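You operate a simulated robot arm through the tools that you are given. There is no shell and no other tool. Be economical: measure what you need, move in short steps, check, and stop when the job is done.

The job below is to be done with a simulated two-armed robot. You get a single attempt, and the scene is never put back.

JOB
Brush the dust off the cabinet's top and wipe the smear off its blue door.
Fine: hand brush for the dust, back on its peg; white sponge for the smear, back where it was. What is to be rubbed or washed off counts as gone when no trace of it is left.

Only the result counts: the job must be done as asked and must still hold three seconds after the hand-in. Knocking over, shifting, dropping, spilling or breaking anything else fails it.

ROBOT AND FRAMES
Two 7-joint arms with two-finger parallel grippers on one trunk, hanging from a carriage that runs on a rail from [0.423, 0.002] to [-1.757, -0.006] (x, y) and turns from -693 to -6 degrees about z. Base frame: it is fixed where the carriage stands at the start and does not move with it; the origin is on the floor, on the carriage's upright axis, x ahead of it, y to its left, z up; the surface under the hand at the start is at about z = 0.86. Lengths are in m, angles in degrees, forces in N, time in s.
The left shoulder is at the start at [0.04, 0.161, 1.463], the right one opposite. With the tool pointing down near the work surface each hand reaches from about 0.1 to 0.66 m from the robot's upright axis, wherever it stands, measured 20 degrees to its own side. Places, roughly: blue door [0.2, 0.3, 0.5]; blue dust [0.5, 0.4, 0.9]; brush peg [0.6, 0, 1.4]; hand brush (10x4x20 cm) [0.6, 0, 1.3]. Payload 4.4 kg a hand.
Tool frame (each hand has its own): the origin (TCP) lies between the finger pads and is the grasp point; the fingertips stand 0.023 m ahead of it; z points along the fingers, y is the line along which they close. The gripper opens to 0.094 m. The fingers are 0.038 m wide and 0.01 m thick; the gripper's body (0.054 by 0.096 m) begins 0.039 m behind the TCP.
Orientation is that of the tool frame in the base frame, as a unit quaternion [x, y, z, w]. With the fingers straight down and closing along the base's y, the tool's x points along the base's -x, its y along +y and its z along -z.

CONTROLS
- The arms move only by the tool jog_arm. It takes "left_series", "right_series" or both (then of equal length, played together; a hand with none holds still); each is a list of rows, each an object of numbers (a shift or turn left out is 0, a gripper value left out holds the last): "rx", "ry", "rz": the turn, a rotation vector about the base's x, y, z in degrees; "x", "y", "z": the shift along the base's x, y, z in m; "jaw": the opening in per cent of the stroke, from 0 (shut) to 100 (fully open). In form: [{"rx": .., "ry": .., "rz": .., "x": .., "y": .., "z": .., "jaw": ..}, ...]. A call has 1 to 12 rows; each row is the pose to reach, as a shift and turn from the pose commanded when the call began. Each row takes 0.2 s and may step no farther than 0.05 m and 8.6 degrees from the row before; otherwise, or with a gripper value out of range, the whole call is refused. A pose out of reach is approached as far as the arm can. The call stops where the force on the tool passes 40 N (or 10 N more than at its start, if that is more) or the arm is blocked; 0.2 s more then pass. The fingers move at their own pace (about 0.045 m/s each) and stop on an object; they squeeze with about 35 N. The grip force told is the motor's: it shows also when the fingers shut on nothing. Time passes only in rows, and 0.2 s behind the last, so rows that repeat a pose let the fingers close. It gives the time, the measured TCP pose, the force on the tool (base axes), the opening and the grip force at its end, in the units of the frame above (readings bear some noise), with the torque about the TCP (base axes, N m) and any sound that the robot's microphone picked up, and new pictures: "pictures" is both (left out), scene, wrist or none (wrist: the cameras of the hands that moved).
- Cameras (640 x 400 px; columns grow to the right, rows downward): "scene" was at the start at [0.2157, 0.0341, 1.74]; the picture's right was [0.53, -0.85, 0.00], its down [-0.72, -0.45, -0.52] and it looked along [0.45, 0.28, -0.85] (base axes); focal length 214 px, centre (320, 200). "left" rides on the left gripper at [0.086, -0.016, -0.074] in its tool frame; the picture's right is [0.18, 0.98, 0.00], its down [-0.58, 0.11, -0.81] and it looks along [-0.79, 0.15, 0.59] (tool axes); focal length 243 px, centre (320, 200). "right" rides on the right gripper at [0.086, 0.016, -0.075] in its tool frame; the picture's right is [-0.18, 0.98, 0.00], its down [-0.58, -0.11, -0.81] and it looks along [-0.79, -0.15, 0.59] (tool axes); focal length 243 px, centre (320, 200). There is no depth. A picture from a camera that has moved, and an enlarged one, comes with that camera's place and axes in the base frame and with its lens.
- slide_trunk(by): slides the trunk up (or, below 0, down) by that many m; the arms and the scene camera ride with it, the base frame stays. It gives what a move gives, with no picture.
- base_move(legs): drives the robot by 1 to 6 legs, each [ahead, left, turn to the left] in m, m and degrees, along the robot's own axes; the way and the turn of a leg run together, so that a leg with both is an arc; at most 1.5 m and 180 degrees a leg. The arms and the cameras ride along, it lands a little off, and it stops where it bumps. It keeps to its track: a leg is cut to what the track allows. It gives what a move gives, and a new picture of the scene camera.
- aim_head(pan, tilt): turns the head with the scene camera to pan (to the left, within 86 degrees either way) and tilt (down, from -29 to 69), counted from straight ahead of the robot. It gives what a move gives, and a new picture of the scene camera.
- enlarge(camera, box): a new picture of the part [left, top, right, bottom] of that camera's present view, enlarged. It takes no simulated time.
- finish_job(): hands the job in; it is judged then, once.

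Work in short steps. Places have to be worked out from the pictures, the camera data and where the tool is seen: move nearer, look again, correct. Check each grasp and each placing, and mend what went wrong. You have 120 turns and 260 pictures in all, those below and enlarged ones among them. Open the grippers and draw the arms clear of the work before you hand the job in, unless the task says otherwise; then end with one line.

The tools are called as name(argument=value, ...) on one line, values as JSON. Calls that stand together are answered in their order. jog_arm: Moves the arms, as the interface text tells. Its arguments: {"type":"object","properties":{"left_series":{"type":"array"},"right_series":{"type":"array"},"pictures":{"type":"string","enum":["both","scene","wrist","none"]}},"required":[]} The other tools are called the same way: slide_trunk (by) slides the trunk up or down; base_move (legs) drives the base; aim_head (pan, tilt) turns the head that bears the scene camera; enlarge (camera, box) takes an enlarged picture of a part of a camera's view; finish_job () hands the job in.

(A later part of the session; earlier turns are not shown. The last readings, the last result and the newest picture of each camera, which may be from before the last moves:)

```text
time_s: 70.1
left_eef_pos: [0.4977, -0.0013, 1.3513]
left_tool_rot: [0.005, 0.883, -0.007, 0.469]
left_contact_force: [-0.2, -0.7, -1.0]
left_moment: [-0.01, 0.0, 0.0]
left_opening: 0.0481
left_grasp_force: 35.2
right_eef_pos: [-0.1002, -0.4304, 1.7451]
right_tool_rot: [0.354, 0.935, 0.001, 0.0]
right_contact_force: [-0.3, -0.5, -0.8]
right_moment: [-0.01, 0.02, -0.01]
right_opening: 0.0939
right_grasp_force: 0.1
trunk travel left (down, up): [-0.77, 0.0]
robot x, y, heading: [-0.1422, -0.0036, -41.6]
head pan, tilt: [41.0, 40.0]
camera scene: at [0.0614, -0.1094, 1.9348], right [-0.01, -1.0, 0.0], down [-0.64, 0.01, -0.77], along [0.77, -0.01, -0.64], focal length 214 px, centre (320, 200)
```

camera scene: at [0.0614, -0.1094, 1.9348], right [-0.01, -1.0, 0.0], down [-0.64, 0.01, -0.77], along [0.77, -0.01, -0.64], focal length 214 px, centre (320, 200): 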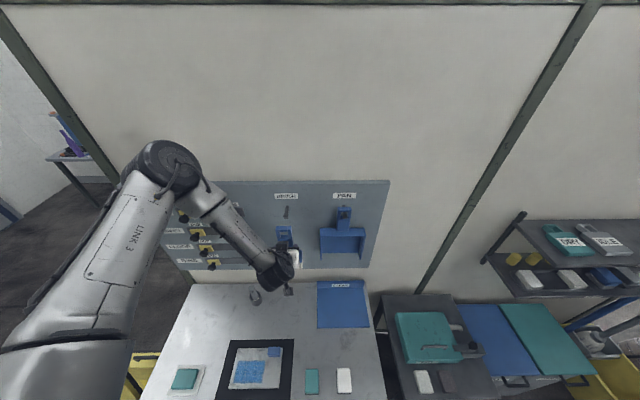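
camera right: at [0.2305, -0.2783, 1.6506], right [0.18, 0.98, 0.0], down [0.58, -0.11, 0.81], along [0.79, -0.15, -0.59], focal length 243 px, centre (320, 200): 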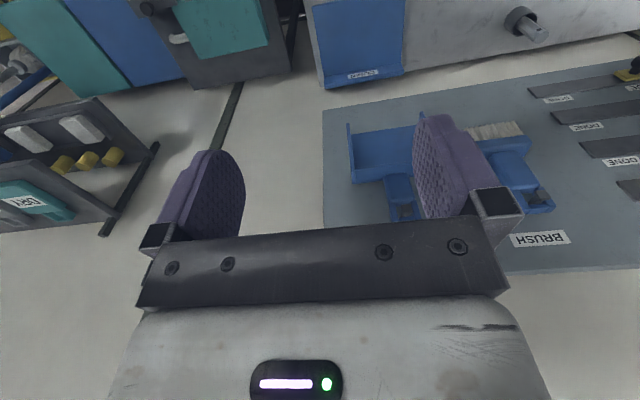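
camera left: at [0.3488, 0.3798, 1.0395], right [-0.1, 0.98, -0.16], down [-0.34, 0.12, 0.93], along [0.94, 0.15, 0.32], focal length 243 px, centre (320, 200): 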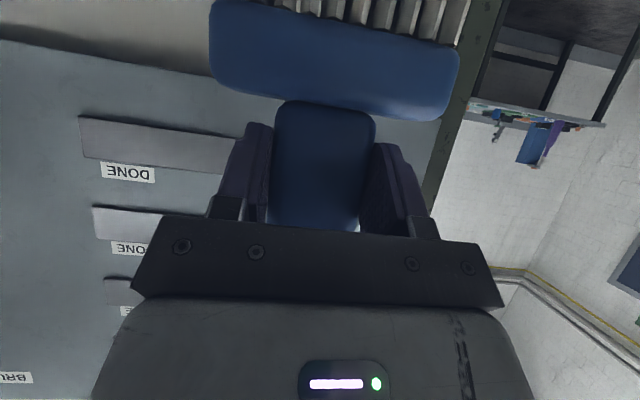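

I check that the brush hasn't slipped in the grip, and view the hole against the peg.

enlarge(camera="left", box=[0, 0, 640, 400])

enlarge(camera="scene", box=[255, 180, 325, 300])

```text
1.00 times, centred on (320, 200) of left (not enlarged: the box is as wide or as high as the picture)
camera zoom: at [0.3876, -0.0147, 1.3221], right [-0.09, 0.98, -0.16], down [-0.34, 0.12, 0.93], along [0.94, 0.14, 0.32], focal length 243 px, centre (320, 200)
```

zoom: 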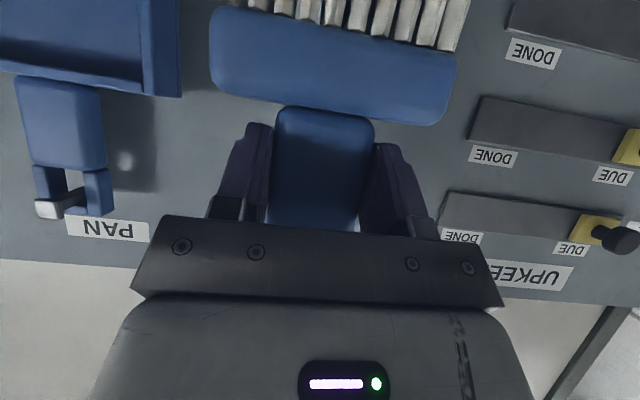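

```text
3.33 times, centred on (290, 240) of scene
camera zoom: at [0.0614, -0.1094, 1.9348], right [-0.01, -1.0, 0.0], down [-0.64, 0.01, -0.77], along [0.77, -0.01, -0.64], focal length 715 px, centre (420, 67)
```

zoom: 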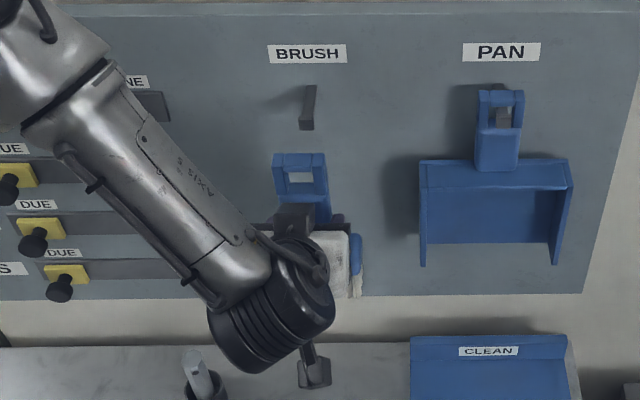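

The brush slid ~4 mm up in the grip, otherwise unchanged; hole and peg are nearly level. I align y and z slightly and insert along +x, watching forces.

jog_arm(left_series=[{"y": 0.004, "z": -0.002}, {"y": 0.004, "z": -0.002, "x": 0.03}, {"y": 0.004, "z": -0.002, "x": 0.05}, {"y": 0.004, "z": -0.002, "x": 0.06}, {"y": 0.004, "z": -0.002, "x": 0.06}])

enlarge(camera="scene", box=[255, 180, 325, 260])

```text
time_s: 71.3
left_eef_pos: [0.5578, 0.0044, 1.3496]
left_tool_rot: [0.004, 0.883, -0.005, 0.469]
left_contact_force: [-0.5, 0.6, -1.5]
left_moment: [0.04, 0.02, -0.01]
left_opening: 0.0478
left_grasp_force: 35.2
right_eef_pos: [-0.1008, -0.4313, 1.7453]
right_tool_rot: [0.354, 0.935, 0.0, 0.0]
right_contact_force: [-0.6, -0.7, 0.4]
right_moment: [-0.01, -0.01, 0.0]
right_opening: 0.094
right_grasp_force: 0.1
trunk travel left (down, up): [-0.77, 0.0]
robot x, y, heading: [-0.1423, -0.0058, -41.3]
head pan, tilt: [41.0, 40.0]
camera scene: at [0.0614, -0.1094, 1.9349], right [-0.01, -1.0, 0.0], down [-0.64, 0.01, -0.77], along [0.77, -0.01, -0.64], focal length 214 px, centre (320, 200)
camera left: at [0.447, -0.0106, 1.3195], right [-0.09, 0.98, -0.16], down [-0.34, 0.12, 0.93], along [0.94, 0.14, 0.32], focal length 243 px, centre (320, 200)
```

scene: 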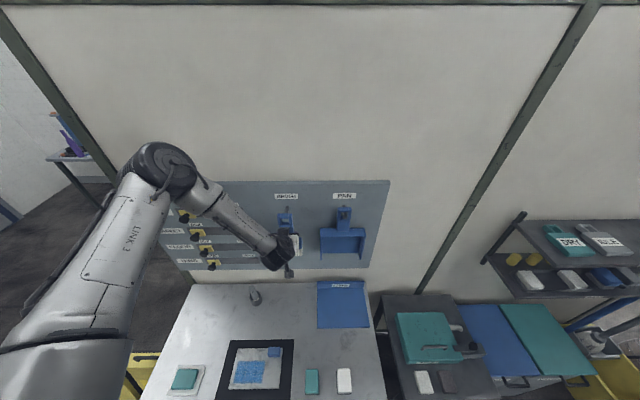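
left: 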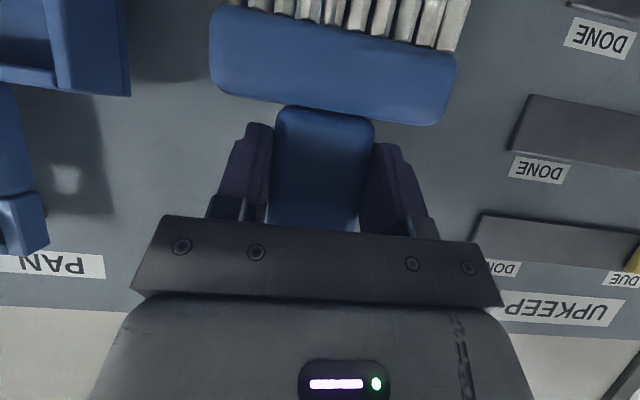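

```text
5.00 times, centred on (290, 220) of scene
camera zoom: at [0.0614, -0.1094, 1.9349], right [-0.01, -1.0, 0.0], down [-0.64, 0.01, -0.77], along [0.77, -0.01, -0.64], focal length 1072 px, centre (470, 100)
```

zoom: 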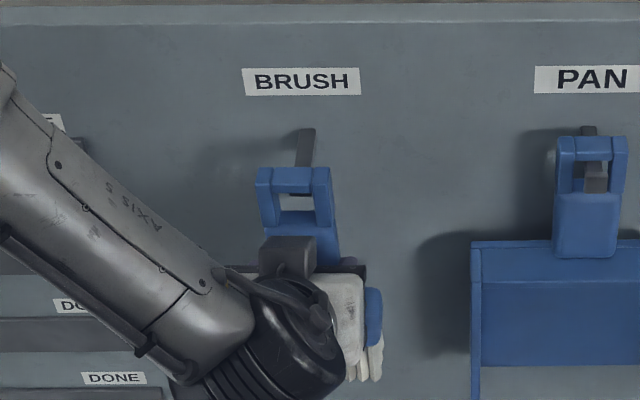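

Alignment looks good (hole and peg within ~2 mm). I continue inserting slowly.

jog_arm(left_series=[{"x": 0.007}, {"x": 0.014}, {"x": 0.021}, {"x": 0.021}], pictures="none")

enlarge(camera="scene", box=[260, 185, 315, 250])

```text
time_s: 72.3
left_eef_pos: [0.5785, 0.0031, 1.3496]
left_tool_rot: [0.005, 0.883, -0.006, 0.469]
left_contact_force: [-0.3, 0.5, -2.2]
left_moment: [-0.01, 0.01, 0.0]
left_opening: 0.048
left_grasp_force: 34.7
right_eef_pos: [-0.1002, -0.4316, 1.7456]
right_tool_rot: [0.354, 0.935, 0.0, 0.0]
right_contact_force: [-0.2, -0.3, 0.1]
right_moment: [0.04, 0.02, 0.02]
right_opening: 0.0942
right_grasp_force: 0.1
trunk travel left (down, up): [-0.77, 0.0]
robot x, y, heading: [-0.1406, -0.0015, -41.8]
head pan, tilt: [41.0, 40.0]
```

```text
6.15 times, centred on (288, 218) of scene
camera zoom: at [0.0614, -0.1094, 1.9349], right [-0.01, -1.0, 0.0], down [-0.64, 0.01, -0.77], along [0.77, -0.01, -0.64], focal length 1320 px, centre (520, 92)
```

zoom: 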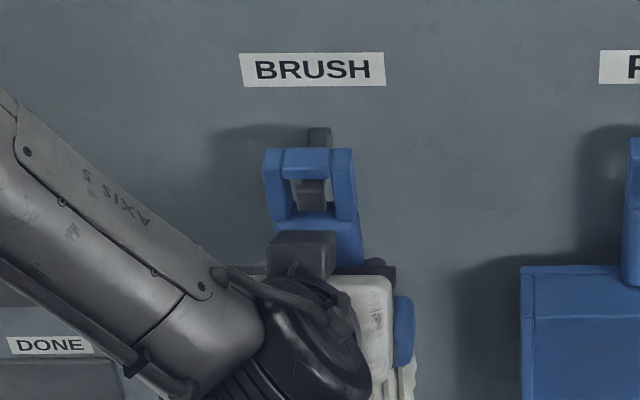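

The peg tip shows inside the hole, no force. I go the final 2 cm and lower until the handle rests on the peg.

jog_arm(left_series=[{"x": 0.01}, {"x": 0.019}, {"x": 0.019, "z": -0.003}, {"x": 0.019, "z": -0.006}, {"x": 0.019, "z": -0.008}, {"x": 0.019, "z": -0.008}], pictures="none")

enlarge(camera="scene", box=[260, 185, 315, 250])

```text
time_s: 73.7
left_eef_pos: [0.5989, 0.0011, 1.3425]
left_tool_rot: [0.006, 0.883, -0.008, 0.469]
left_contact_force: [-0.2, -0.4, -1.5]
left_moment: [-0.01, 0.02, 0.0]
left_opening: 0.0477
left_grasp_force: 35.1
right_eef_pos: [-0.1001, -0.4312, 1.745]
right_tool_rot: [0.354, 0.935, 0.0, 0.001]
right_contact_force: [0.6, -0.3, 0.8]
right_moment: [0.0, 0.02, 0.0]
right_opening: 0.0941
right_grasp_force: 0.1
trunk travel left (down, up): [-0.77, 0.0]
robot x, y, heading: [-0.1406, 0.0, -41.5]
head pan, tilt: [41.0, 40.0]
```

```text
6.15 times, centred on (288, 218) of scene
camera zoom: at [0.0614, -0.1094, 1.9349], right [-0.01, -1.0, 0.0], down [-0.64, 0.01, -0.77], along [0.77, -0.01, -0.64], focal length 1320 px, centre (520, 92)
```

zoom: 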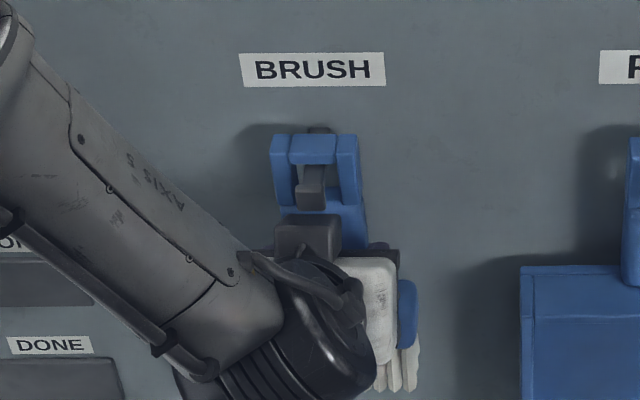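

Not yet resting (no upward force). Lower a few more millimetres.

jog_arm(left_series=[{"z": -0.002}, {"z": -0.004}, {"z": -0.005}, {"z": -0.005}], pictures="none")

```text
time_s: 74.7
left_eef_pos: [0.6008, 0.0032, 1.3399]
left_tool_rot: [0.005, 0.882, -0.007, 0.471]
left_contact_force: [-5.4, -1.0, 24.0]
left_moment: [0.12, -0.66, 0.01]
left_opening: 0.0479
left_grasp_force: 34.9
right_eef_pos: [-0.0995, -0.4303, 1.7445]
right_tool_rot: [0.354, 0.935, 0.0, 0.0]
right_contact_force: [-0.5, 0.5, 0.0]
right_moment: [0.0, -0.01, -0.01]
right_opening: 0.0941
right_grasp_force: 0.1
trunk travel left (down, up): [-0.77, 0.0]
robot x, y, heading: [-0.1393, -0.0046, -41.4]
head pan, tilt: [41.0, 40.0]
```

Resting on the peg now (24 N up). I ease 2.5 mm up and open the gripper.

jog_arm(left_series=[{"z": 0.0025}, {"z": 0.0025, "jaw": 30}, {"z": 0.0025, "jaw": 60}, {"z": 0.0025, "jaw": 100}, {"z": 0.0025, "jaw": 100}, {"z": 0.0025, "jaw": 100}, {"z": 0.0025, "jaw": 100}])

enlarge(camera="scene", box=[260, 185, 315, 250])

```text
time_s: 76.3
left_eef_pos: [0.599, 0.0029, 1.3398]
left_tool_rot: [0.006, 0.883, -0.007, 0.469]
left_contact_force: [0.8, -0.7, 0.6]
left_moment: [-0.01, 0.04, 0.03]
left_opening: 0.0941
left_grasp_force: 0.0
right_eef_pos: [-0.1, -0.4305, 1.7449]
right_tool_rot: [0.355, 0.935, 0.001, 0.0]
right_contact_force: [0.0, 0.0, -0.5]
right_moment: [0.0, -0.03, 0.01]
right_opening: 0.0941
right_grasp_force: 0.0
trunk travel left (down, up): [-0.77, 0.0]
robot x, y, heading: [-0.1442, 0.0006, -41.3]
head pan, tilt: [41.0, 40.0]
camera scene: at [0.0614, -0.1094, 1.9349], right [-0.01, -1.0, 0.0], down [-0.64, 0.01, -0.77], along [0.77, -0.01, -0.64], focal length 214 px, centre (320, 200)
camera left: at [0.4882, -0.011, 1.3099], right [-0.09, 0.98, -0.16], down [-0.34, 0.12, 0.93], along [0.94, 0.14, 0.32], focal length 243 px, centre (320, 200)
```

scene: 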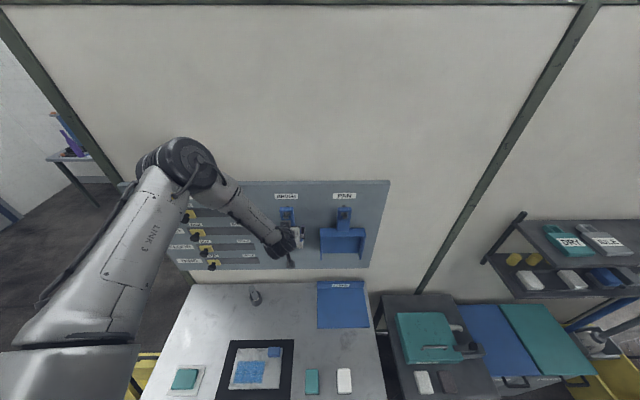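
left: 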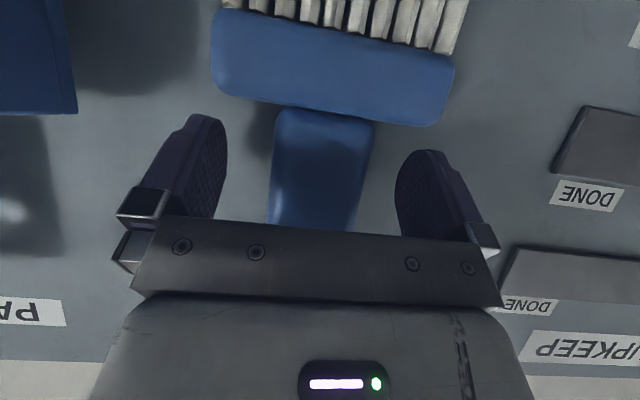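

```text
6.15 times, centred on (288, 218) of scene
camera zoom: at [0.0614, -0.1094, 1.9349], right [-0.01, -1.0, 0.0], down [-0.64, 0.01, -0.77], along [0.77, -0.01, -0.64], focal length 1320 px, centre (520, 92)
```

zoom: 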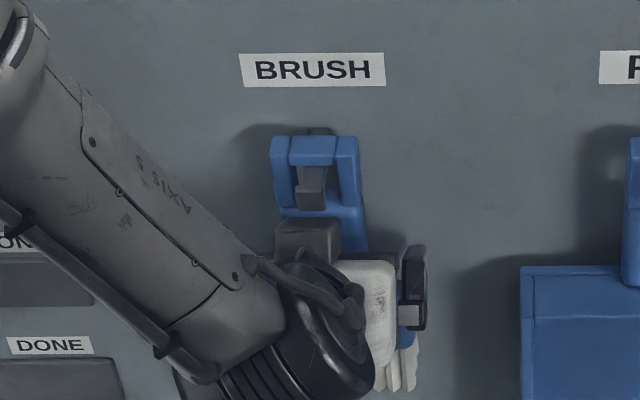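

Brush hangs on its peg. I back the hand out straight along its tool axis.

jog_arm(left_series=[{"x": -0.02, "z": 0.004}, {"x": -0.05, "z": 0.01}, {"x": -0.08, "z": 0.02}, {"x": -0.12, "z": 0.03}, {"x": -0.16, "z": 0.04}])

enlarge(camera="scene", box=[260, 185, 315, 250])

```text
time_s: 77.5
left_eef_pos: [0.4358, 0.0025, 1.3828]
left_tool_rot: [0.006, 0.883, -0.007, 0.469]
left_contact_force: [-1.1, 0.5, 0.3]
left_moment: [-0.02, -0.01, -0.05]
left_opening: 0.0939
left_grasp_force: 0.1
right_eef_pos: [-0.0999, -0.4305, 1.745]
right_tool_rot: [0.354, 0.935, 0.0, 0.001]
right_contact_force: [-0.1, -0.4, -0.7]
right_moment: [0.02, 0.02, -0.01]
right_opening: 0.0941
right_grasp_force: 0.1
trunk travel left (down, up): [-0.77, 0.0]
robot x, y, heading: [-0.1423, -0.0011, -41.5]
head pan, tilt: [41.0, 40.0]
camera scene: at [0.0615, -0.1094, 1.9349], right [-0.01, -1.0, 0.0], down [-0.64, 0.01, -0.77], along [0.77, -0.01, -0.64], focal length 214 px, centre (320, 200)
camera left: at [0.3265, -0.012, 1.352], right [-0.09, 0.98, -0.16], down [-0.34, 0.12, 0.93], along [0.94, 0.14, 0.32], focal length 243 px, centre (320, 200)
```

scene: 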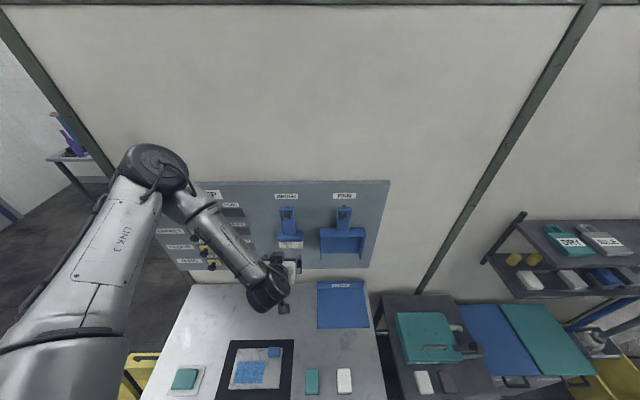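
left: 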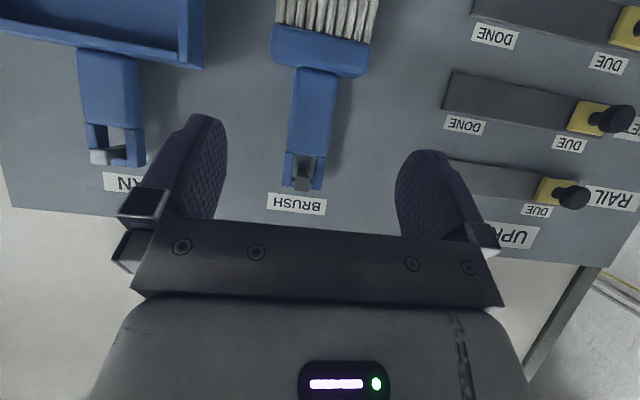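

```text
6.15 times, centred on (288, 218) of scene
camera zoom: at [0.0615, -0.1094, 1.9349], right [-0.01, -1.0, 0.0], down [-0.64, 0.01, -0.77], along [0.77, -0.01, -0.64], focal length 1320 px, centre (520, 92)
```

zoom: 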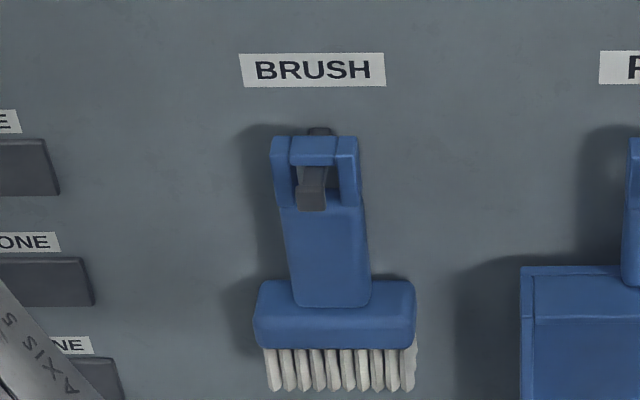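

The brush is properly back. Next the sponge near [0.25, −0.20]: I turn the left tool vertical and move above it.

jog_arm(left_series=[{"ry": 8, "x": -0.02, "y": -0.02}, {"ry": 16, "x": -0.04, "y": -0.04}, {"ry": 24, "x": -0.06, "y": -0.06}, {"ry": 32, "x": -0.08, "y": -0.08}, {"ry": 40, "x": -0.1, "y": -0.11}, {"ry": 48, "x": -0.13, "y": -0.14}, {"ry": 56, "x": -0.16, "y": -0.17}, {"ry": 56, "x": -0.18, "y": -0.2}, {"ry": 56, "x": -0.185, "y": -0.205}])

```text
time_s: 79.5
left_eef_pos: [0.2767, -0.1645, 1.4029]
left_tool_rot: [0.002, 1.0, -0.008, -0.002]
left_contact_force: [-0.7, 0.3, -0.4]
left_moment: [0.01, -0.01, 0.02]
left_opening: 0.0939
left_grasp_force: 0.1
left hand out of reach, approached as far as the arm can: row 7, 8, 9
right_eef_pos: [-0.0997, -0.4309, 1.7454]
right_tool_rot: [0.354, 0.935, 0.0, 0.0]
right_contact_force: [-0.4, 0.1, -0.2]
right_moment: [-0.02, 0.02, 0.01]
right_opening: 0.0941
right_grasp_force: 0.0
trunk travel left (down, up): [-0.77, 0.0]
robot x, y, heading: [-0.1412, 0.0006, -41.7]
head pan, tilt: [41.0, 40.0]
camera scene: at [0.0614, -0.1094, 1.9349], right [-0.01, -1.0, 0.0], down [-0.64, 0.01, -0.77], along [0.77, -0.01, -0.64], focal length 214 px, centre (320, 200)
camera left: at [0.1898, -0.1777, 1.4773], right [-0.18, 0.98, -0.02], down [0.58, 0.12, 0.8], along [0.79, 0.14, -0.6], focal length 243 px, centre (320, 200)
```

scene: 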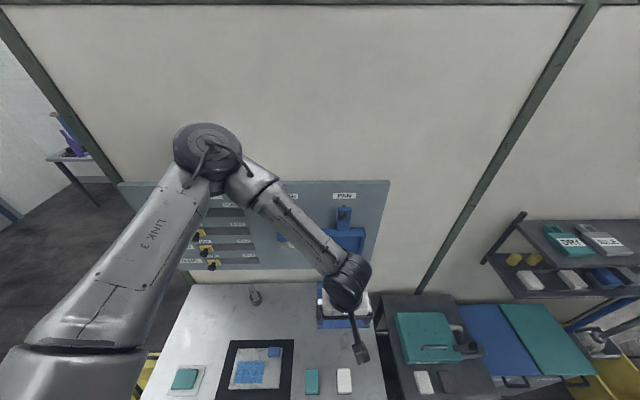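
left: 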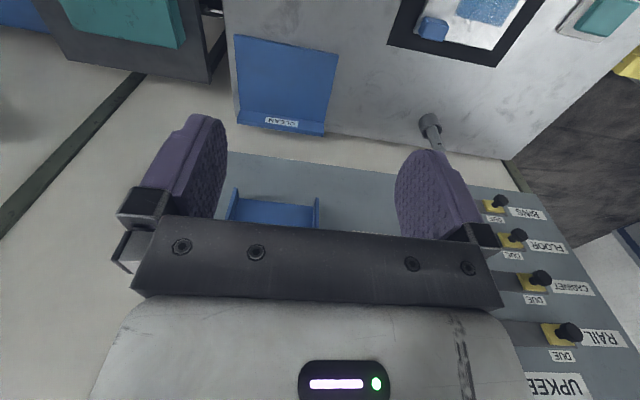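

Tool is vertical near the sponge. I lower the arm (reach improves lower) toward [0.25, −0.20, 1.10].

jog_arm(left_series=[{"z": -0.04}, {"z": -0.08}, {"z": -0.12, "x": -0.005, "y": -0.008}, {"z": -0.16, "x": -0.01, "y": -0.016}, {"z": -0.2, "x": -0.018, "y": -0.024}, {"z": -0.24, "x": -0.025, "y": -0.032}, {"z": -0.28, "x": -0.025, "y": -0.038}, {"z": -0.3, "x": -0.025, "y": -0.038}])

aim_head(pan=20, tilt=65)

```text
time_s: 81.3
left_eef_pos: [0.3114, -0.0853, 1.3106]
left_tool_rot: [0.002, 1.0, -0.009, -0.001]
left_contact_force: [0.4, 0.0, 0.0]
left_moment: [-0.01, -0.01, -0.05]
left_opening: 0.0939
left_grasp_force: 0.0
left hand out of reach, approached as far as the arm can: row 1, 2, 3, 4, 5, 6, 7, 8
right_eef_pos: [-0.1, -0.431, 1.7456]
right_tool_rot: [0.355, 0.935, 0.001, 0.0]
right_contact_force: [0.0, 0.0, -0.6]
right_moment: [0.0, 0.02, -0.01]
right_opening: 0.0936
right_grasp_force: 0.1
trunk travel left (down, up): [-0.77, 0.0]
robot x, y, heading: [-0.139, 0.0009, -41.6]
head pan, tilt: [41.0, 40.0]
camera scene: at [0.0614, -0.1094, 1.9349], right [-0.01, -1.0, 0.0], down [-0.64, 0.01, -0.77], along [0.77, -0.01, -0.64], focal length 214 px, centre (320, 200)
camera left: at [0.2257, -0.0987, 1.3855], right [-0.18, 0.98, -0.02], down [0.58, 0.12, 0.8], along [0.79, 0.14, -0.6], focal length 243 px, centre (320, 200)
```

scene: 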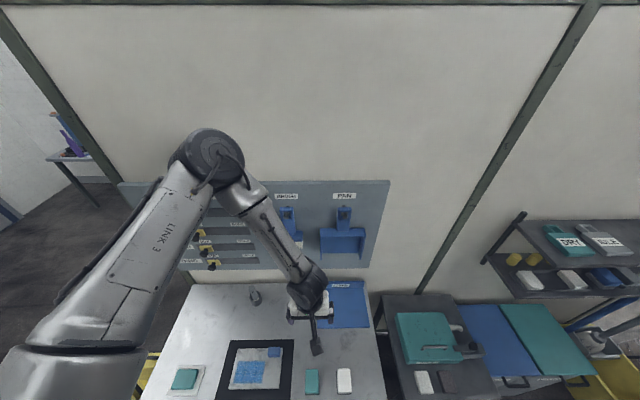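
left: 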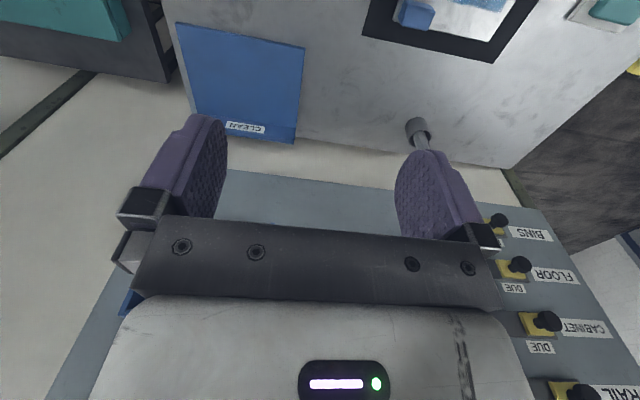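

```text
time_s: 82.2
left_eef_pos: [0.312, -0.0844, 1.3104]
left_tool_rot: [0.001, 1.0, -0.009, -0.001]
left_contact_force: [0.4, 0.7, 0.1]
left_moment: [-0.02, 0.0, 0.02]
left_opening: 0.0941
left_grasp_force: 0.1
right_eef_pos: [-0.1011, -0.4316, 1.7445]
right_tool_rot: [0.354, 0.935, -0.001, 0.0]
right_contact_force: [-0.6, -1.4, 1.0]
right_moment: [0.0, -0.01, 0.03]
right_opening: 0.0938
right_grasp_force: 0.0
trunk travel left (down, up): [-0.77, 0.0]
robot x, y, heading: [-0.1368, -0.004, -41.6]
head pan, tilt: [20.0, 65.0]
camera scene: at [0.033, -0.1308, 1.9026], right [-0.37, -0.93, 0.0], down [-0.84, 0.33, -0.42], along [0.39, -0.16, -0.91], focal length 214 px, centre (320, 200)
```

scene: 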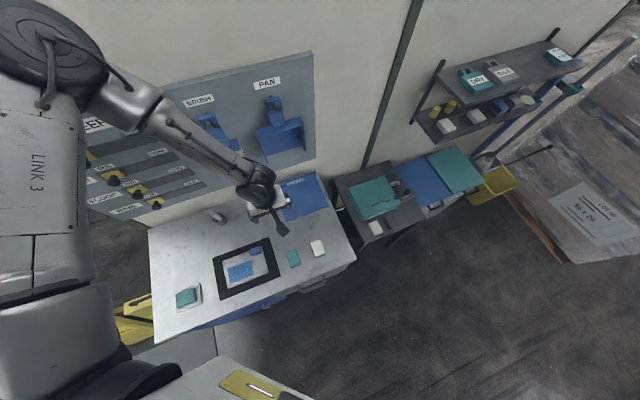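

The relative yaw seems to hinder. I test by letting the tool yaw align with the robot while descending.

jog_arm(left_series=[{"rz": -8}, {"rz": -16}, {"rz": -24, "z": -0.03}, {"rz": -32, "z": -0.07}, {"rz": -40, "z": -0.11}, {"rz": -40, "z": -0.15}, {"rz": -40, "z": -0.18, "y": -0.02, "x": -0.01}, {"rz": -40, "z": -0.2, "y": -0.05, "x": -0.03}, {"rz": -40, "z": -0.2, "y": -0.08, "x": -0.05}, {"rz": -40, "z": -0.2, "y": -0.115, "x": -0.06}])

```text
time_s: 84.4
left_eef_pos: [0.3116, -0.0837, 1.31]
left_tool_rot: [0.344, 0.939, -0.008, -0.004]
left_contact_force: [0.4, -0.7, -0.4]
left_moment: [-0.01, 0.02, -0.03]
left_opening: 0.0938
left_grasp_force: 0.1
left hand out of reach, approached as far as the arm can: row 3, 4, 5, 6, 7, 8, 9, 10
right_eef_pos: [-0.1012, -0.4303, 1.7458]
right_tool_rot: [0.354, 0.935, -0.001, 0.0]
right_contact_force: [0.4, 0.0, -0.9]
right_moment: [0.02, 0.03, 0.02]
right_opening: 0.0939
right_grasp_force: 0.0
trunk travel left (down, up): [-0.77, 0.0]
robot x, y, heading: [-0.143, -0.0019, -41.4]
head pan, tilt: [20.0, 65.0]
camera scene: at [0.0329, -0.1309, 1.9026], right [-0.37, -0.93, 0.0], down [-0.84, 0.33, -0.42], along [0.39, -0.16, -0.91], focal length 214 px, centre (320, 200)
camera left: at [0.2359, -0.0382, 1.3845], right [0.49, 0.87, -0.02], down [0.52, -0.28, 0.8], along [0.69, -0.41, -0.6], focal length 243 px, centre (320, 200)
```

scene: 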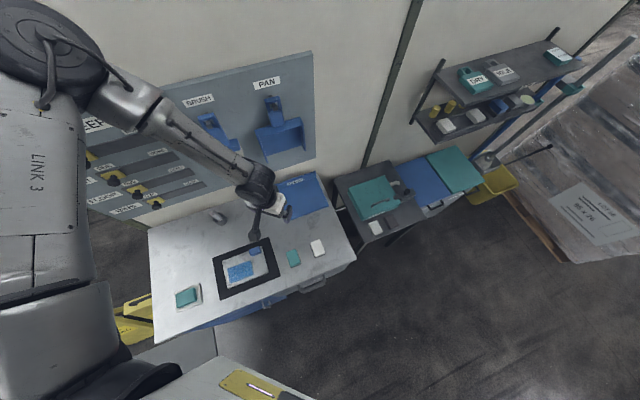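
left: 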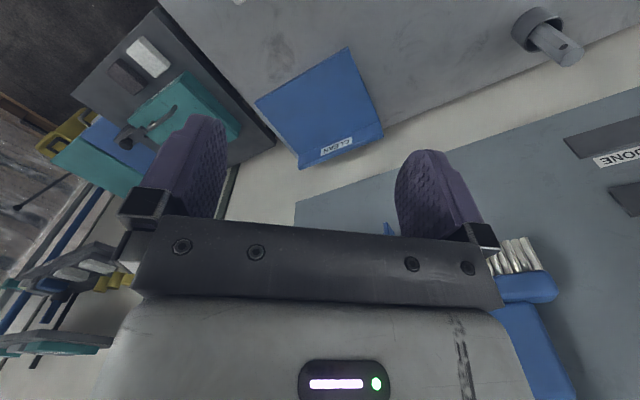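

Yaw is free; it's the height/position relative to the shoulder that's limited. So I'll place the hand using base and trunk: turn −16°, shift slightly, and straighten the tool yaw.

base_move(legs=[[0, 0, -16], [-0.012, -0.019, 0]])

jog_arm(left_series=[{"rz": 8}, {"rz": 16}, {"rz": 24}, {"rz": 32}, {"rz": 40}, {"rz": 48}, {"rz": 56}, {"rz": 56}])

```text
time_s: 86.1
left_eef_pos: [0.2488, -0.2037, 1.3089]
left_tool_rot: [0.469, 0.883, -0.007, -0.005]
left_contact_force: [0.3, 0.2, -0.3]
left_moment: [0.02, -0.01, -0.01]
left_opening: 0.0941
left_grasp_force: 0.0
right_eef_pos: [-0.2422, -0.4263, 1.7459]
right_tool_rot: [0.48, 0.877, 0.0, -0.001]
right_contact_force: [0.6, -0.4, -0.4]
right_moment: [-0.03, 0.01, 0.04]
right_opening: 0.0938
right_grasp_force: 0.1
trunk travel left (down, up): [-0.77, 0.0]
robot x, y, heading: [-0.1646, -0.0032, -57.3]
head pan, tilt: [20.0, 65.0]
camera scene: at [-0.031, -0.1741, 1.9026], right [-0.61, -0.79, 0.0], down [-0.72, 0.55, -0.42], along [0.34, -0.26, -0.91], focal length 214 px, centre (320, 200)
```

scene: 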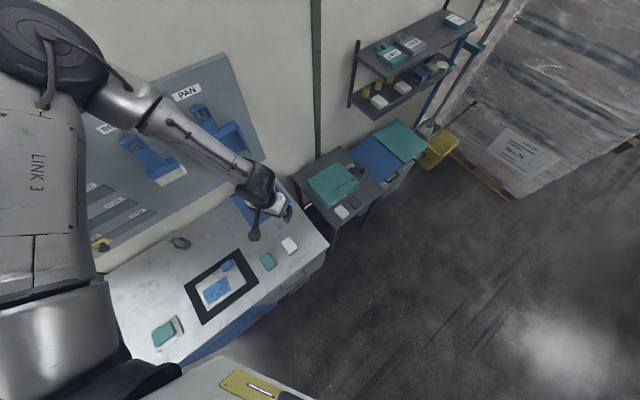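

```text
time_s: 87.9
left_eef_pos: [0.25, -0.2035, 1.3102]
left_tool_rot: [-0.001, 1.0, -0.008, -0.001]
left_contact_force: [0.1, 0.3, 0.7]
left_moment: [-0.02, -0.02, -0.03]
left_opening: 0.0941
left_grasp_force: 0.0
right_eef_pos: [-0.2411, -0.4261, 1.7457]
right_tool_rot: [0.48, 0.877, 0.0, 0.0]
right_contact_force: [-0.1, -0.2, 0.2]
right_moment: [0.01, -0.01, -0.04]
right_opening: 0.0939
right_grasp_force: 0.0
trunk travel left (down, up): [-0.77, 0.0]
robot x, y, heading: [-0.1653, -0.0037, -57.4]
head pan, tilt: [20.0, 65.0]
camera scene: at [-0.031, -0.1741, 1.9026], right [-0.61, -0.79, 0.0], down [-0.72, 0.55, -0.42], along [0.34, -0.26, -0.91], focal length 214 px, centre (320, 200)
camera left: at [0.1635, -0.2176, 1.3846], right [-0.19, 0.98, -0.02], down [0.58, 0.12, 0.8], along [0.79, 0.14, -0.6], focal length 243 px, centre (320, 200)
```

scene: 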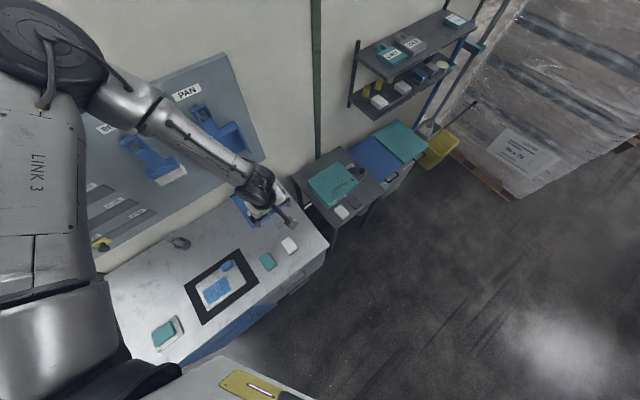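
left: 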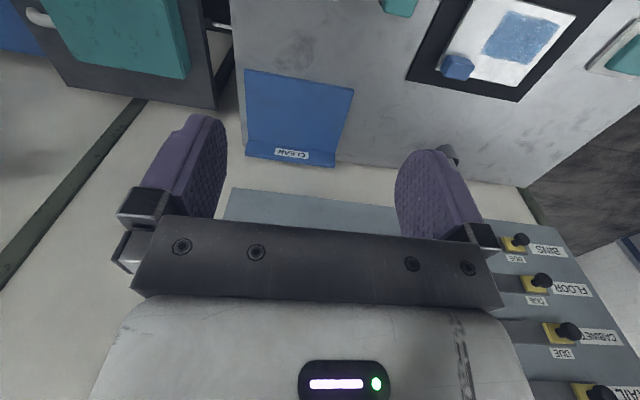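

Well-positioned in x,y. I enlarge to fix the sponge's position and orientation.

enlarge(camera="scene", box=[240, 190, 340, 290])

```text
4.00 times, centred on (290, 240) of scene
camera zoom: at [-0.031, -0.1741, 1.9026], right [-0.61, -0.79, 0.0], down [-0.72, 0.55, -0.42], along [0.34, -0.26, -0.91], focal length 858 px, centre (440, 40)
```

zoom: 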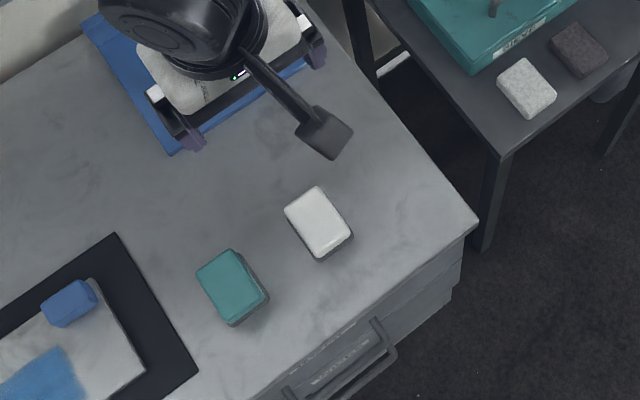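

Sponge: centre [0.248, −0.206], about 7.4 × 4.5 cm, aligned with the base axes. I nudge y and lower the trunk to bring the hand just above it.

jog_arm(left_series=[{"y": -0.0025, "x": -0.002, "z": 0.005}, {"y": -0.0025, "x": -0.002, "z": 0.005}], pictures="none")

slide_trunk(by=-0.36)

enlarge(camera="left", box=[0, 0, 640, 400])

aim_head(pan=25, tilt=50)

```text
time_s: 88.5
left_eef_pos: [0.2478, -0.2069, 1.3161]
left_tool_rot: [0.001, 1.0, -0.009, -0.001]
left_contact_force: [-0.2, -0.1, 1.1]
left_moment: [0.0, -0.03, 0.0]
left_opening: 0.094
left_grasp_force: 0.0
right_eef_pos: [-0.2414, -0.4256, 1.7462]
right_tool_rot: [0.48, 0.877, 0.0, 0.001]
right_contact_force: [0.0, 0.0, -0.7]
right_moment: [0.0, 0.01, 0.0]
right_opening: 0.0941
right_grasp_force: 0.0
trunk travel left (down, up): [-0.77, 0.0]
robot x, y, heading: [-0.1626, -0.0023, -57.5]
head pan, tilt: [20.0, 65.0]
```

```text
time_s: 92.0
left_eef_pos: [0.2476, -0.2068, 0.9546]
left_tool_rot: [0.0, 1.0, -0.009, -0.001]
left_contact_force: [0.8, 0.2, -0.7]
left_moment: [0.0, 0.01, 0.0]
left_opening: 0.0942
left_grasp_force: 0.1
right_eef_pos: [-0.2413, -0.427, 1.3849]
right_tool_rot: [0.481, 0.877, 0.0, 0.001]
right_contact_force: [-0.7, 0.3, -0.2]
right_moment: [0.02, 0.04, 0.0]
right_opening: 0.0941
right_grasp_force: 0.1
trunk travel left (down, up): [-0.41, 0.36]
robot x, y, heading: [-0.1619, -0.0008, -57.3]
head pan, tilt: [20.0, 65.0]
```

```text
1.00 times, centred on (320, 200) of left (not enlarged: the box is as wide or as high as the picture)
camera zoom: at [0.1611, -0.2204, 1.0293], right [-0.18, 0.98, -0.02], down [0.58, 0.12, 0.8], along [0.79, 0.14, -0.6], focal length 243 px, centre (320, 200)
```

zoom: 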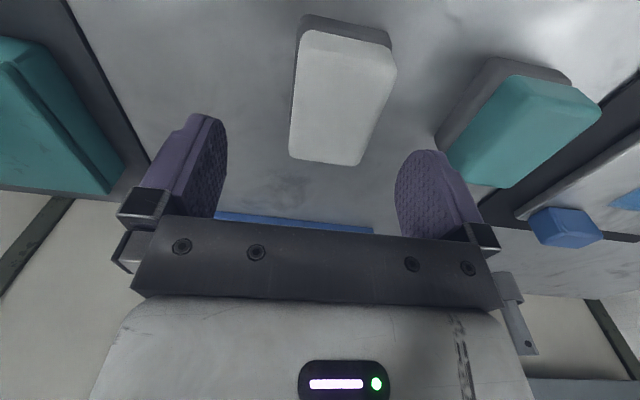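

```text
time_s: 92.8
left_eef_pos: [0.2472, -0.2055, 0.9549]
left_tool_rot: [0.0, 1.0, -0.009, -0.001]
left_contact_force: [0.5, 0.6, -0.5]
left_moment: [0.0, -0.02, 0.0]
left_opening: 0.0939
left_grasp_force: 0.0
right_eef_pos: [-0.2411, -0.4256, 1.3851]
right_tool_rot: [0.48, 0.877, 0.0, 0.0]
right_contact_force: [-0.4, -0.3, 0.2]
right_moment: [-0.01, 0.02, -0.01]
right_opening: 0.0941
right_grasp_force: 0.0
trunk travel left (down, up): [-0.41, 0.36]
robot x, y, heading: [-0.1639, -0.0008, -57.6]
head pan, tilt: [25.0, 50.0]
camera scene: at [-0.0142, -0.1785, 1.5607], right [-0.54, -0.84, 0.0], down [-0.65, 0.41, -0.64], along [0.54, -0.34, -0.77], focal length 214 px, centre (320, 200)
```

scene: 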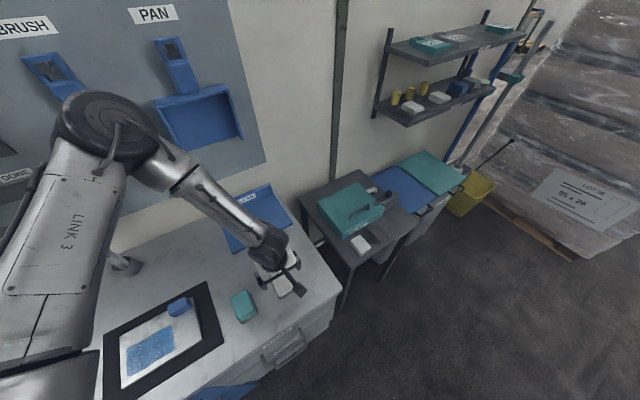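

The sponge lies between the fingers, perhaps 5–8 mm to +y. I lower 0.035 more and look again.

slide_trunk(by=-0.035)

enlarge(camera="left", box=[0, 0, 640, 400])

enlarge(camera="scene", box=[210, 200, 340, 300])

```text
time_s: 93.5
left_eef_pos: [0.2474, -0.2059, 0.9195]
left_tool_rot: [0.0, 1.0, -0.009, -0.001]
left_contact_force: [-0.5, -0.3, 0.5]
left_moment: [-0.03, 0.03, -0.02]
left_opening: 0.094
left_grasp_force: 0.1
right_eef_pos: [-0.2411, -0.4258, 1.3506]
right_tool_rot: [0.481, 0.877, 0.0, -0.001]
right_contact_force: [0.0, 0.8, -0.2]
right_moment: [0.03, 0.0, 0.0]
right_opening: 0.0941
right_grasp_force: 0.1
trunk travel left (down, up): [-0.375, 0.395]
robot x, y, heading: [-0.1641, -0.0013, -57.4]
head pan, tilt: [25.0, 50.0]
```

```text
1.00 times, centred on (320, 200) of left (not enlarged: the box is as wide or as high as the picture)
camera zoom: at [0.1612, -0.2205, 0.9943], right [-0.18, 0.98, -0.02], down [0.58, 0.12, 0.8], along [0.79, 0.14, -0.6], focal length 243 px, centre (320, 200)
```

zoom: 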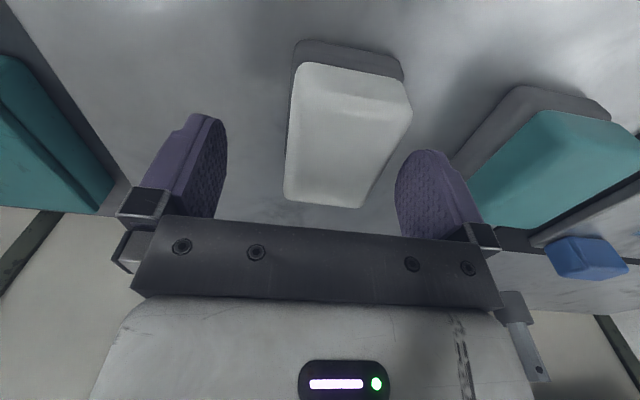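

```text
4.00 times, centred on (275, 250) of scene
camera zoom: at [-0.0141, -0.1786, 1.5258], right [-0.54, -0.84, 0.0], down [-0.65, 0.41, -0.64], along [0.54, -0.34, -0.77], focal length 858 px, centre (500, 0)
```

zoom: 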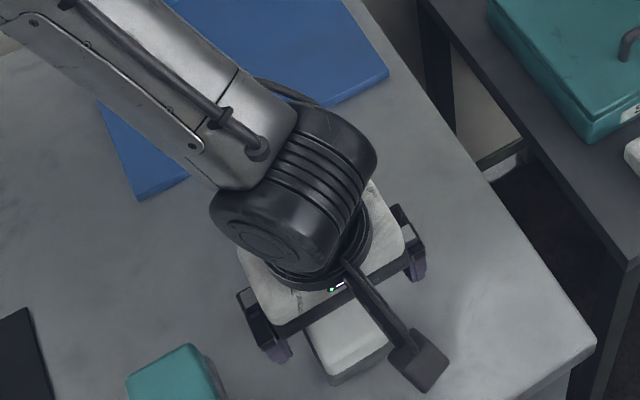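

The wrist view shows the sponge ~8 mm toward +y of the finger midline. I shift y +0.007 and lower the trunk to grip depth.

jog_arm(left_series=[{"y": 0.007}, {"y": 0.007}], pictures="none")

slide_trunk(by=-0.028)

enlarge(camera="left", box=[0, 0, 640, 400])

```text
time_s: 94.1
left_eef_pos: [0.2474, -0.2, 0.9188]
left_tool_rot: [0.0, 1.0, -0.009, -0.001]
left_contact_force: [0.3, 0.1, 0.7]
left_moment: [-0.04, 0.02, 0.01]
left_opening: 0.0941
left_grasp_force: 0.1
right_eef_pos: [-0.2423, -0.4261, 1.3495]
right_tool_rot: [0.48, 0.877, 0.0, 0.0]
right_contact_force: [-0.4, 0.6, -0.1]
right_moment: [0.0, -0.01, -0.01]
right_opening: 0.094
right_grasp_force: 0.1
trunk travel left (down, up): [-0.375, 0.395]
robot x, y, heading: [-0.161, -0.0002, -57.5]
head pan, tilt: [25.0, 50.0]
```

```text
time_s: 94.9
left_eef_pos: [0.248, -0.2008, 0.8921]
left_tool_rot: [0.0, 1.0, -0.009, -0.001]
left_contact_force: [-1.5, 0.2, 0.4]
left_moment: [0.04, -0.03, 0.03]
left_opening: 0.094
left_grasp_force: 0.0
right_eef_pos: [-0.2404, -0.4256, 1.3234]
right_tool_rot: [0.481, 0.877, 0.001, 0.0]
right_contact_force: [0.9, -0.5, 0.4]
right_moment: [0.01, 0.02, 0.02]
right_opening: 0.094
right_grasp_force: 0.0
trunk travel left (down, up): [-0.347, 0.423]
robot x, y, heading: [-0.1623, 0.0002, -57.5]
head pan, tilt: [25.0, 50.0]
```

```text
1.00 times, centred on (320, 200) of left (not enlarged: the box is as wide or as high as the picture)
camera zoom: at [0.1609, -0.2141, 0.9659], right [-0.18, 0.98, -0.02], down [0.58, 0.12, 0.8], along [0.79, 0.14, -0.6], focal length 243 px, centre (320, 200)
```

zoom: 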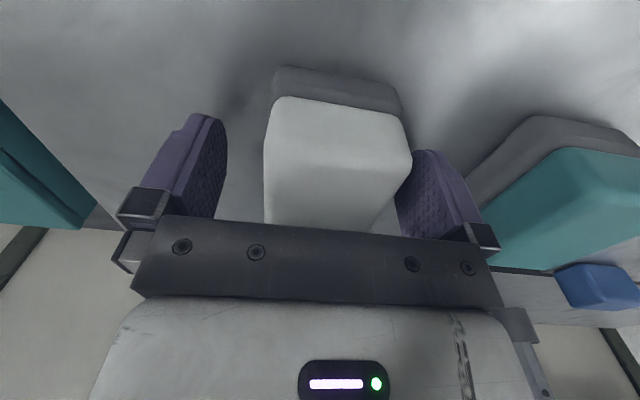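

Sponge still ~6 mm toward +y and the teal sponge is near, so I first narrow the jaws a bit, then shift y +0.006, and close.

jog_arm(left_series=[{"jaw": 78}, {"jaw": 78}, {"jaw": 78, "y": 0.003}, {"jaw": 78, "y": 0.006}, {"jaw": 78, "y": 0.006}], pictures="wrist")

```text
time_s: 96.1
left_eef_pos: [0.2472, -0.1949, 0.8918]
left_tool_rot: [-0.001, 1.0, -0.008, -0.001]
left_contact_force: [-0.1, 0.2, -0.2]
left_moment: [0.01, 0.01, 0.01]
left_opening: 0.0735
left_grasp_force: 0.2
right_eef_pos: [-0.2408, -0.4256, 1.3226]
right_tool_rot: [0.481, 0.877, 0.001, 0.0]
right_contact_force: [0.3, -0.7, 0.4]
right_moment: [0.01, -0.05, 0.01]
right_opening: 0.0941
right_grasp_force: 0.2
trunk travel left (down, up): [-0.347, 0.423]
robot x, y, heading: [-0.1628, 0.0011, -57.4]
head pan, tilt: [25.0, 50.0]
camera left: at [0.1604, -0.2082, 0.9663], right [-0.18, 0.98, -0.02], down [0.58, 0.12, 0.8], along [0.79, 0.14, -0.6], focal length 243 px, centre (320, 200)
```

left: 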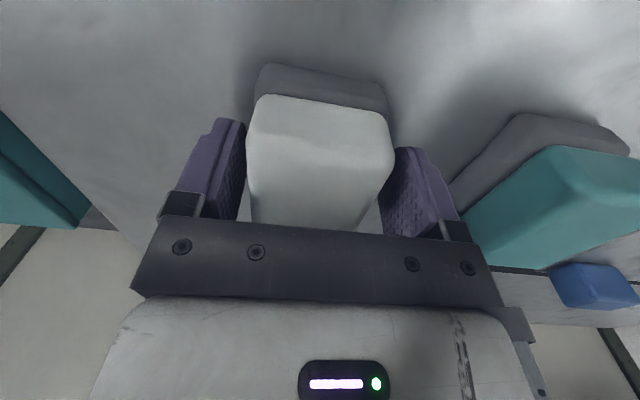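

Now centred. I close on the sponge.

jog_arm(left_series=[{"jaw": 0}, {"jaw": 0}, {"jaw": 0}, {"jaw": 0}, {"jaw": 0}], pictures="wrist")

```text
time_s: 97.3
left_eef_pos: [0.2477, -0.1946, 0.8914]
left_tool_rot: [-0.001, 1.0, -0.008, -0.002]
left_contact_force: [-0.4, -0.4, 1.7]
left_moment: [0.05, 0.03, 0.02]
left_opening: 0.054
left_grasp_force: 35.3
right_eef_pos: [-0.2406, -0.4254, 1.3222]
right_tool_rot: [0.481, 0.877, 0.0, 0.001]
right_contact_force: [0.6, -0.1, -0.4]
right_moment: [-0.01, 0.01, 0.03]
right_opening: 0.094
right_grasp_force: 0.1
trunk travel left (down, up): [-0.347, 0.423]
robot x, y, heading: [-0.1642, 0.002, -57.2]
head pan, tilt: [25.0, 50.0]
camera left: at [0.1605, -0.2084, 0.9664], right [-0.18, 0.98, -0.02], down [0.58, 0.12, 0.8], along [0.79, 0.14, -0.6], focal length 243 px, centre (320, 200)
```

left: 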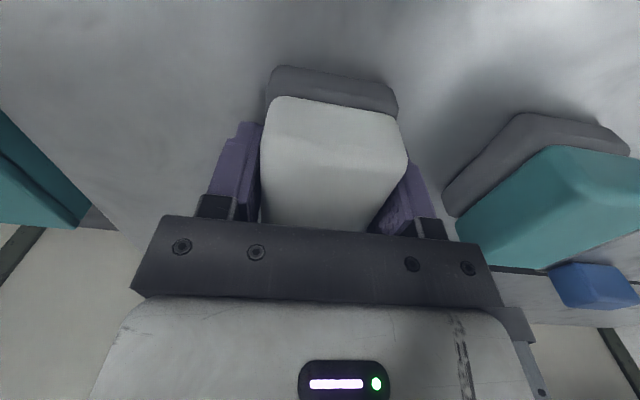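

Gripped (it shifted ~6 mm to +y in closing; on return I'll offset by −6 mm). I lift with the trunk.

slide_trunk(by=0.15)

base_move(legs=[[-0.14, -0.22, 0], [0, 0, 40]])

aim_head(pan=40, tilt=45)

```text
time_s: 99.0
left_eef_pos: [0.2465, -0.1943, 1.042]
left_tool_rot: [0.0, 1.0, -0.009, -0.001]
left_contact_force: [-0.2, -0.1, 0.3]
left_moment: [0.0, 0.0, 0.0]
left_opening: 0.0542
left_grasp_force: 35.2
right_eef_pos: [-0.2415, -0.4242, 1.4718]
right_tool_rot: [0.48, 0.877, 0.0, 0.0]
right_contact_force: [0.1, 0.3, 0.5]
right_moment: [0.0, -0.06, 0.01]
right_opening: 0.0944
right_grasp_force: 0.0
trunk travel left (down, up): [-0.497, 0.273]
robot x, y, heading: [-0.1637, 0.0013, -57.3]
head pan, tilt: [25.0, 50.0]
```

```text
time_s: 102.8
left_eef_pos: [0.0128, 0.1193, 1.0415]
left_tool_rot: [-0.347, 0.938, -0.008, 0.002]
left_contact_force: [0.4, -0.9, 0.4]
left_moment: [-0.03, 0.01, -0.01]
left_opening: 0.054
left_grasp_force: 35.1
right_eef_pos: [-0.2059, -0.3752, 1.4725]
right_tool_rot: [0.145, 0.989, 0.0, -0.001]
right_contact_force: [-0.3, -0.3, 0.0]
right_moment: [-0.01, 0.01, -0.02]
right_opening: 0.0941
right_grasp_force: 0.0
trunk travel left (down, up): [-0.497, 0.273]
robot x, y, heading: [-0.4239, -0.0008, -16.7]
head pan, tilt: [25.0, 50.0]
camera scene: at [-0.1968, -0.0383, 1.6477], right [0.14, -0.99, 0.0], down [-0.76, -0.11, -0.64], along [0.64, 0.09, -0.77], focal length 214 px, centre (320, 200)
```

scene: 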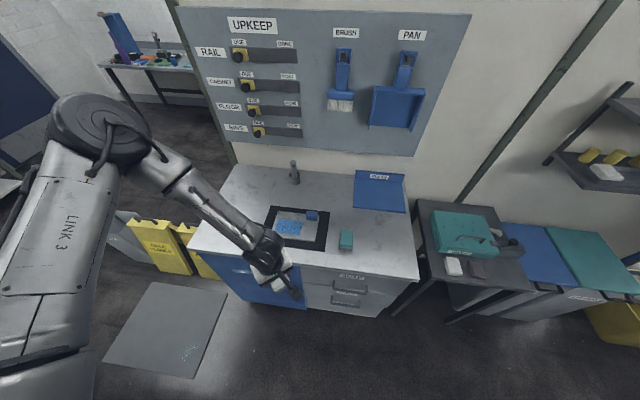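

```text
time_s: 103.6
left_eef_pos: [0.0137, 0.1183, 1.0415]
left_tool_rot: [-0.348, 0.938, -0.009, 0.002]
left_contact_force: [0.6, 0.0, 0.0]
left_moment: [0.03, 0.01, 0.03]
left_opening: 0.0541
left_grasp_force: 35.0
right_eef_pos: [-0.2058, -0.375, 1.4722]
right_tool_rot: [0.145, 0.989, 0.0, 0.0]
right_contact_force: [-0.5, 0.0, 0.0]
right_moment: [-0.01, -0.04, 0.02]
right_opening: 0.0941
right_grasp_force: 0.1
trunk travel left (down, up): [-0.497, 0.273]
robot x, y, heading: [-0.4211, -0.0029, -16.7]
head pan, tilt: [40.0, 45.0]
camera scene: at [-0.1983, -0.0174, 1.6546], right [0.39, -0.92, 0.0], down [-0.65, -0.28, -0.71], along [0.65, 0.28, -0.71], focal length 214 px, centre (320, 200)
```

scene: 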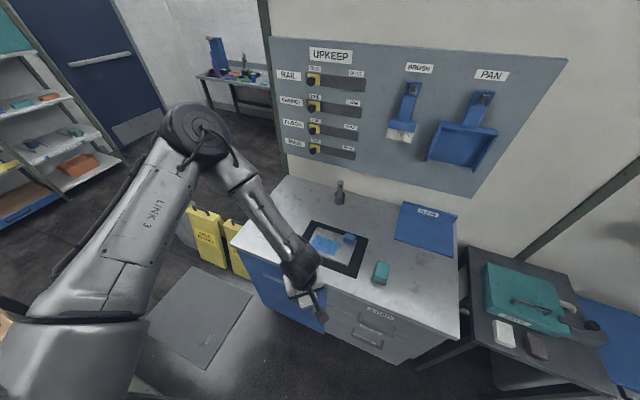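

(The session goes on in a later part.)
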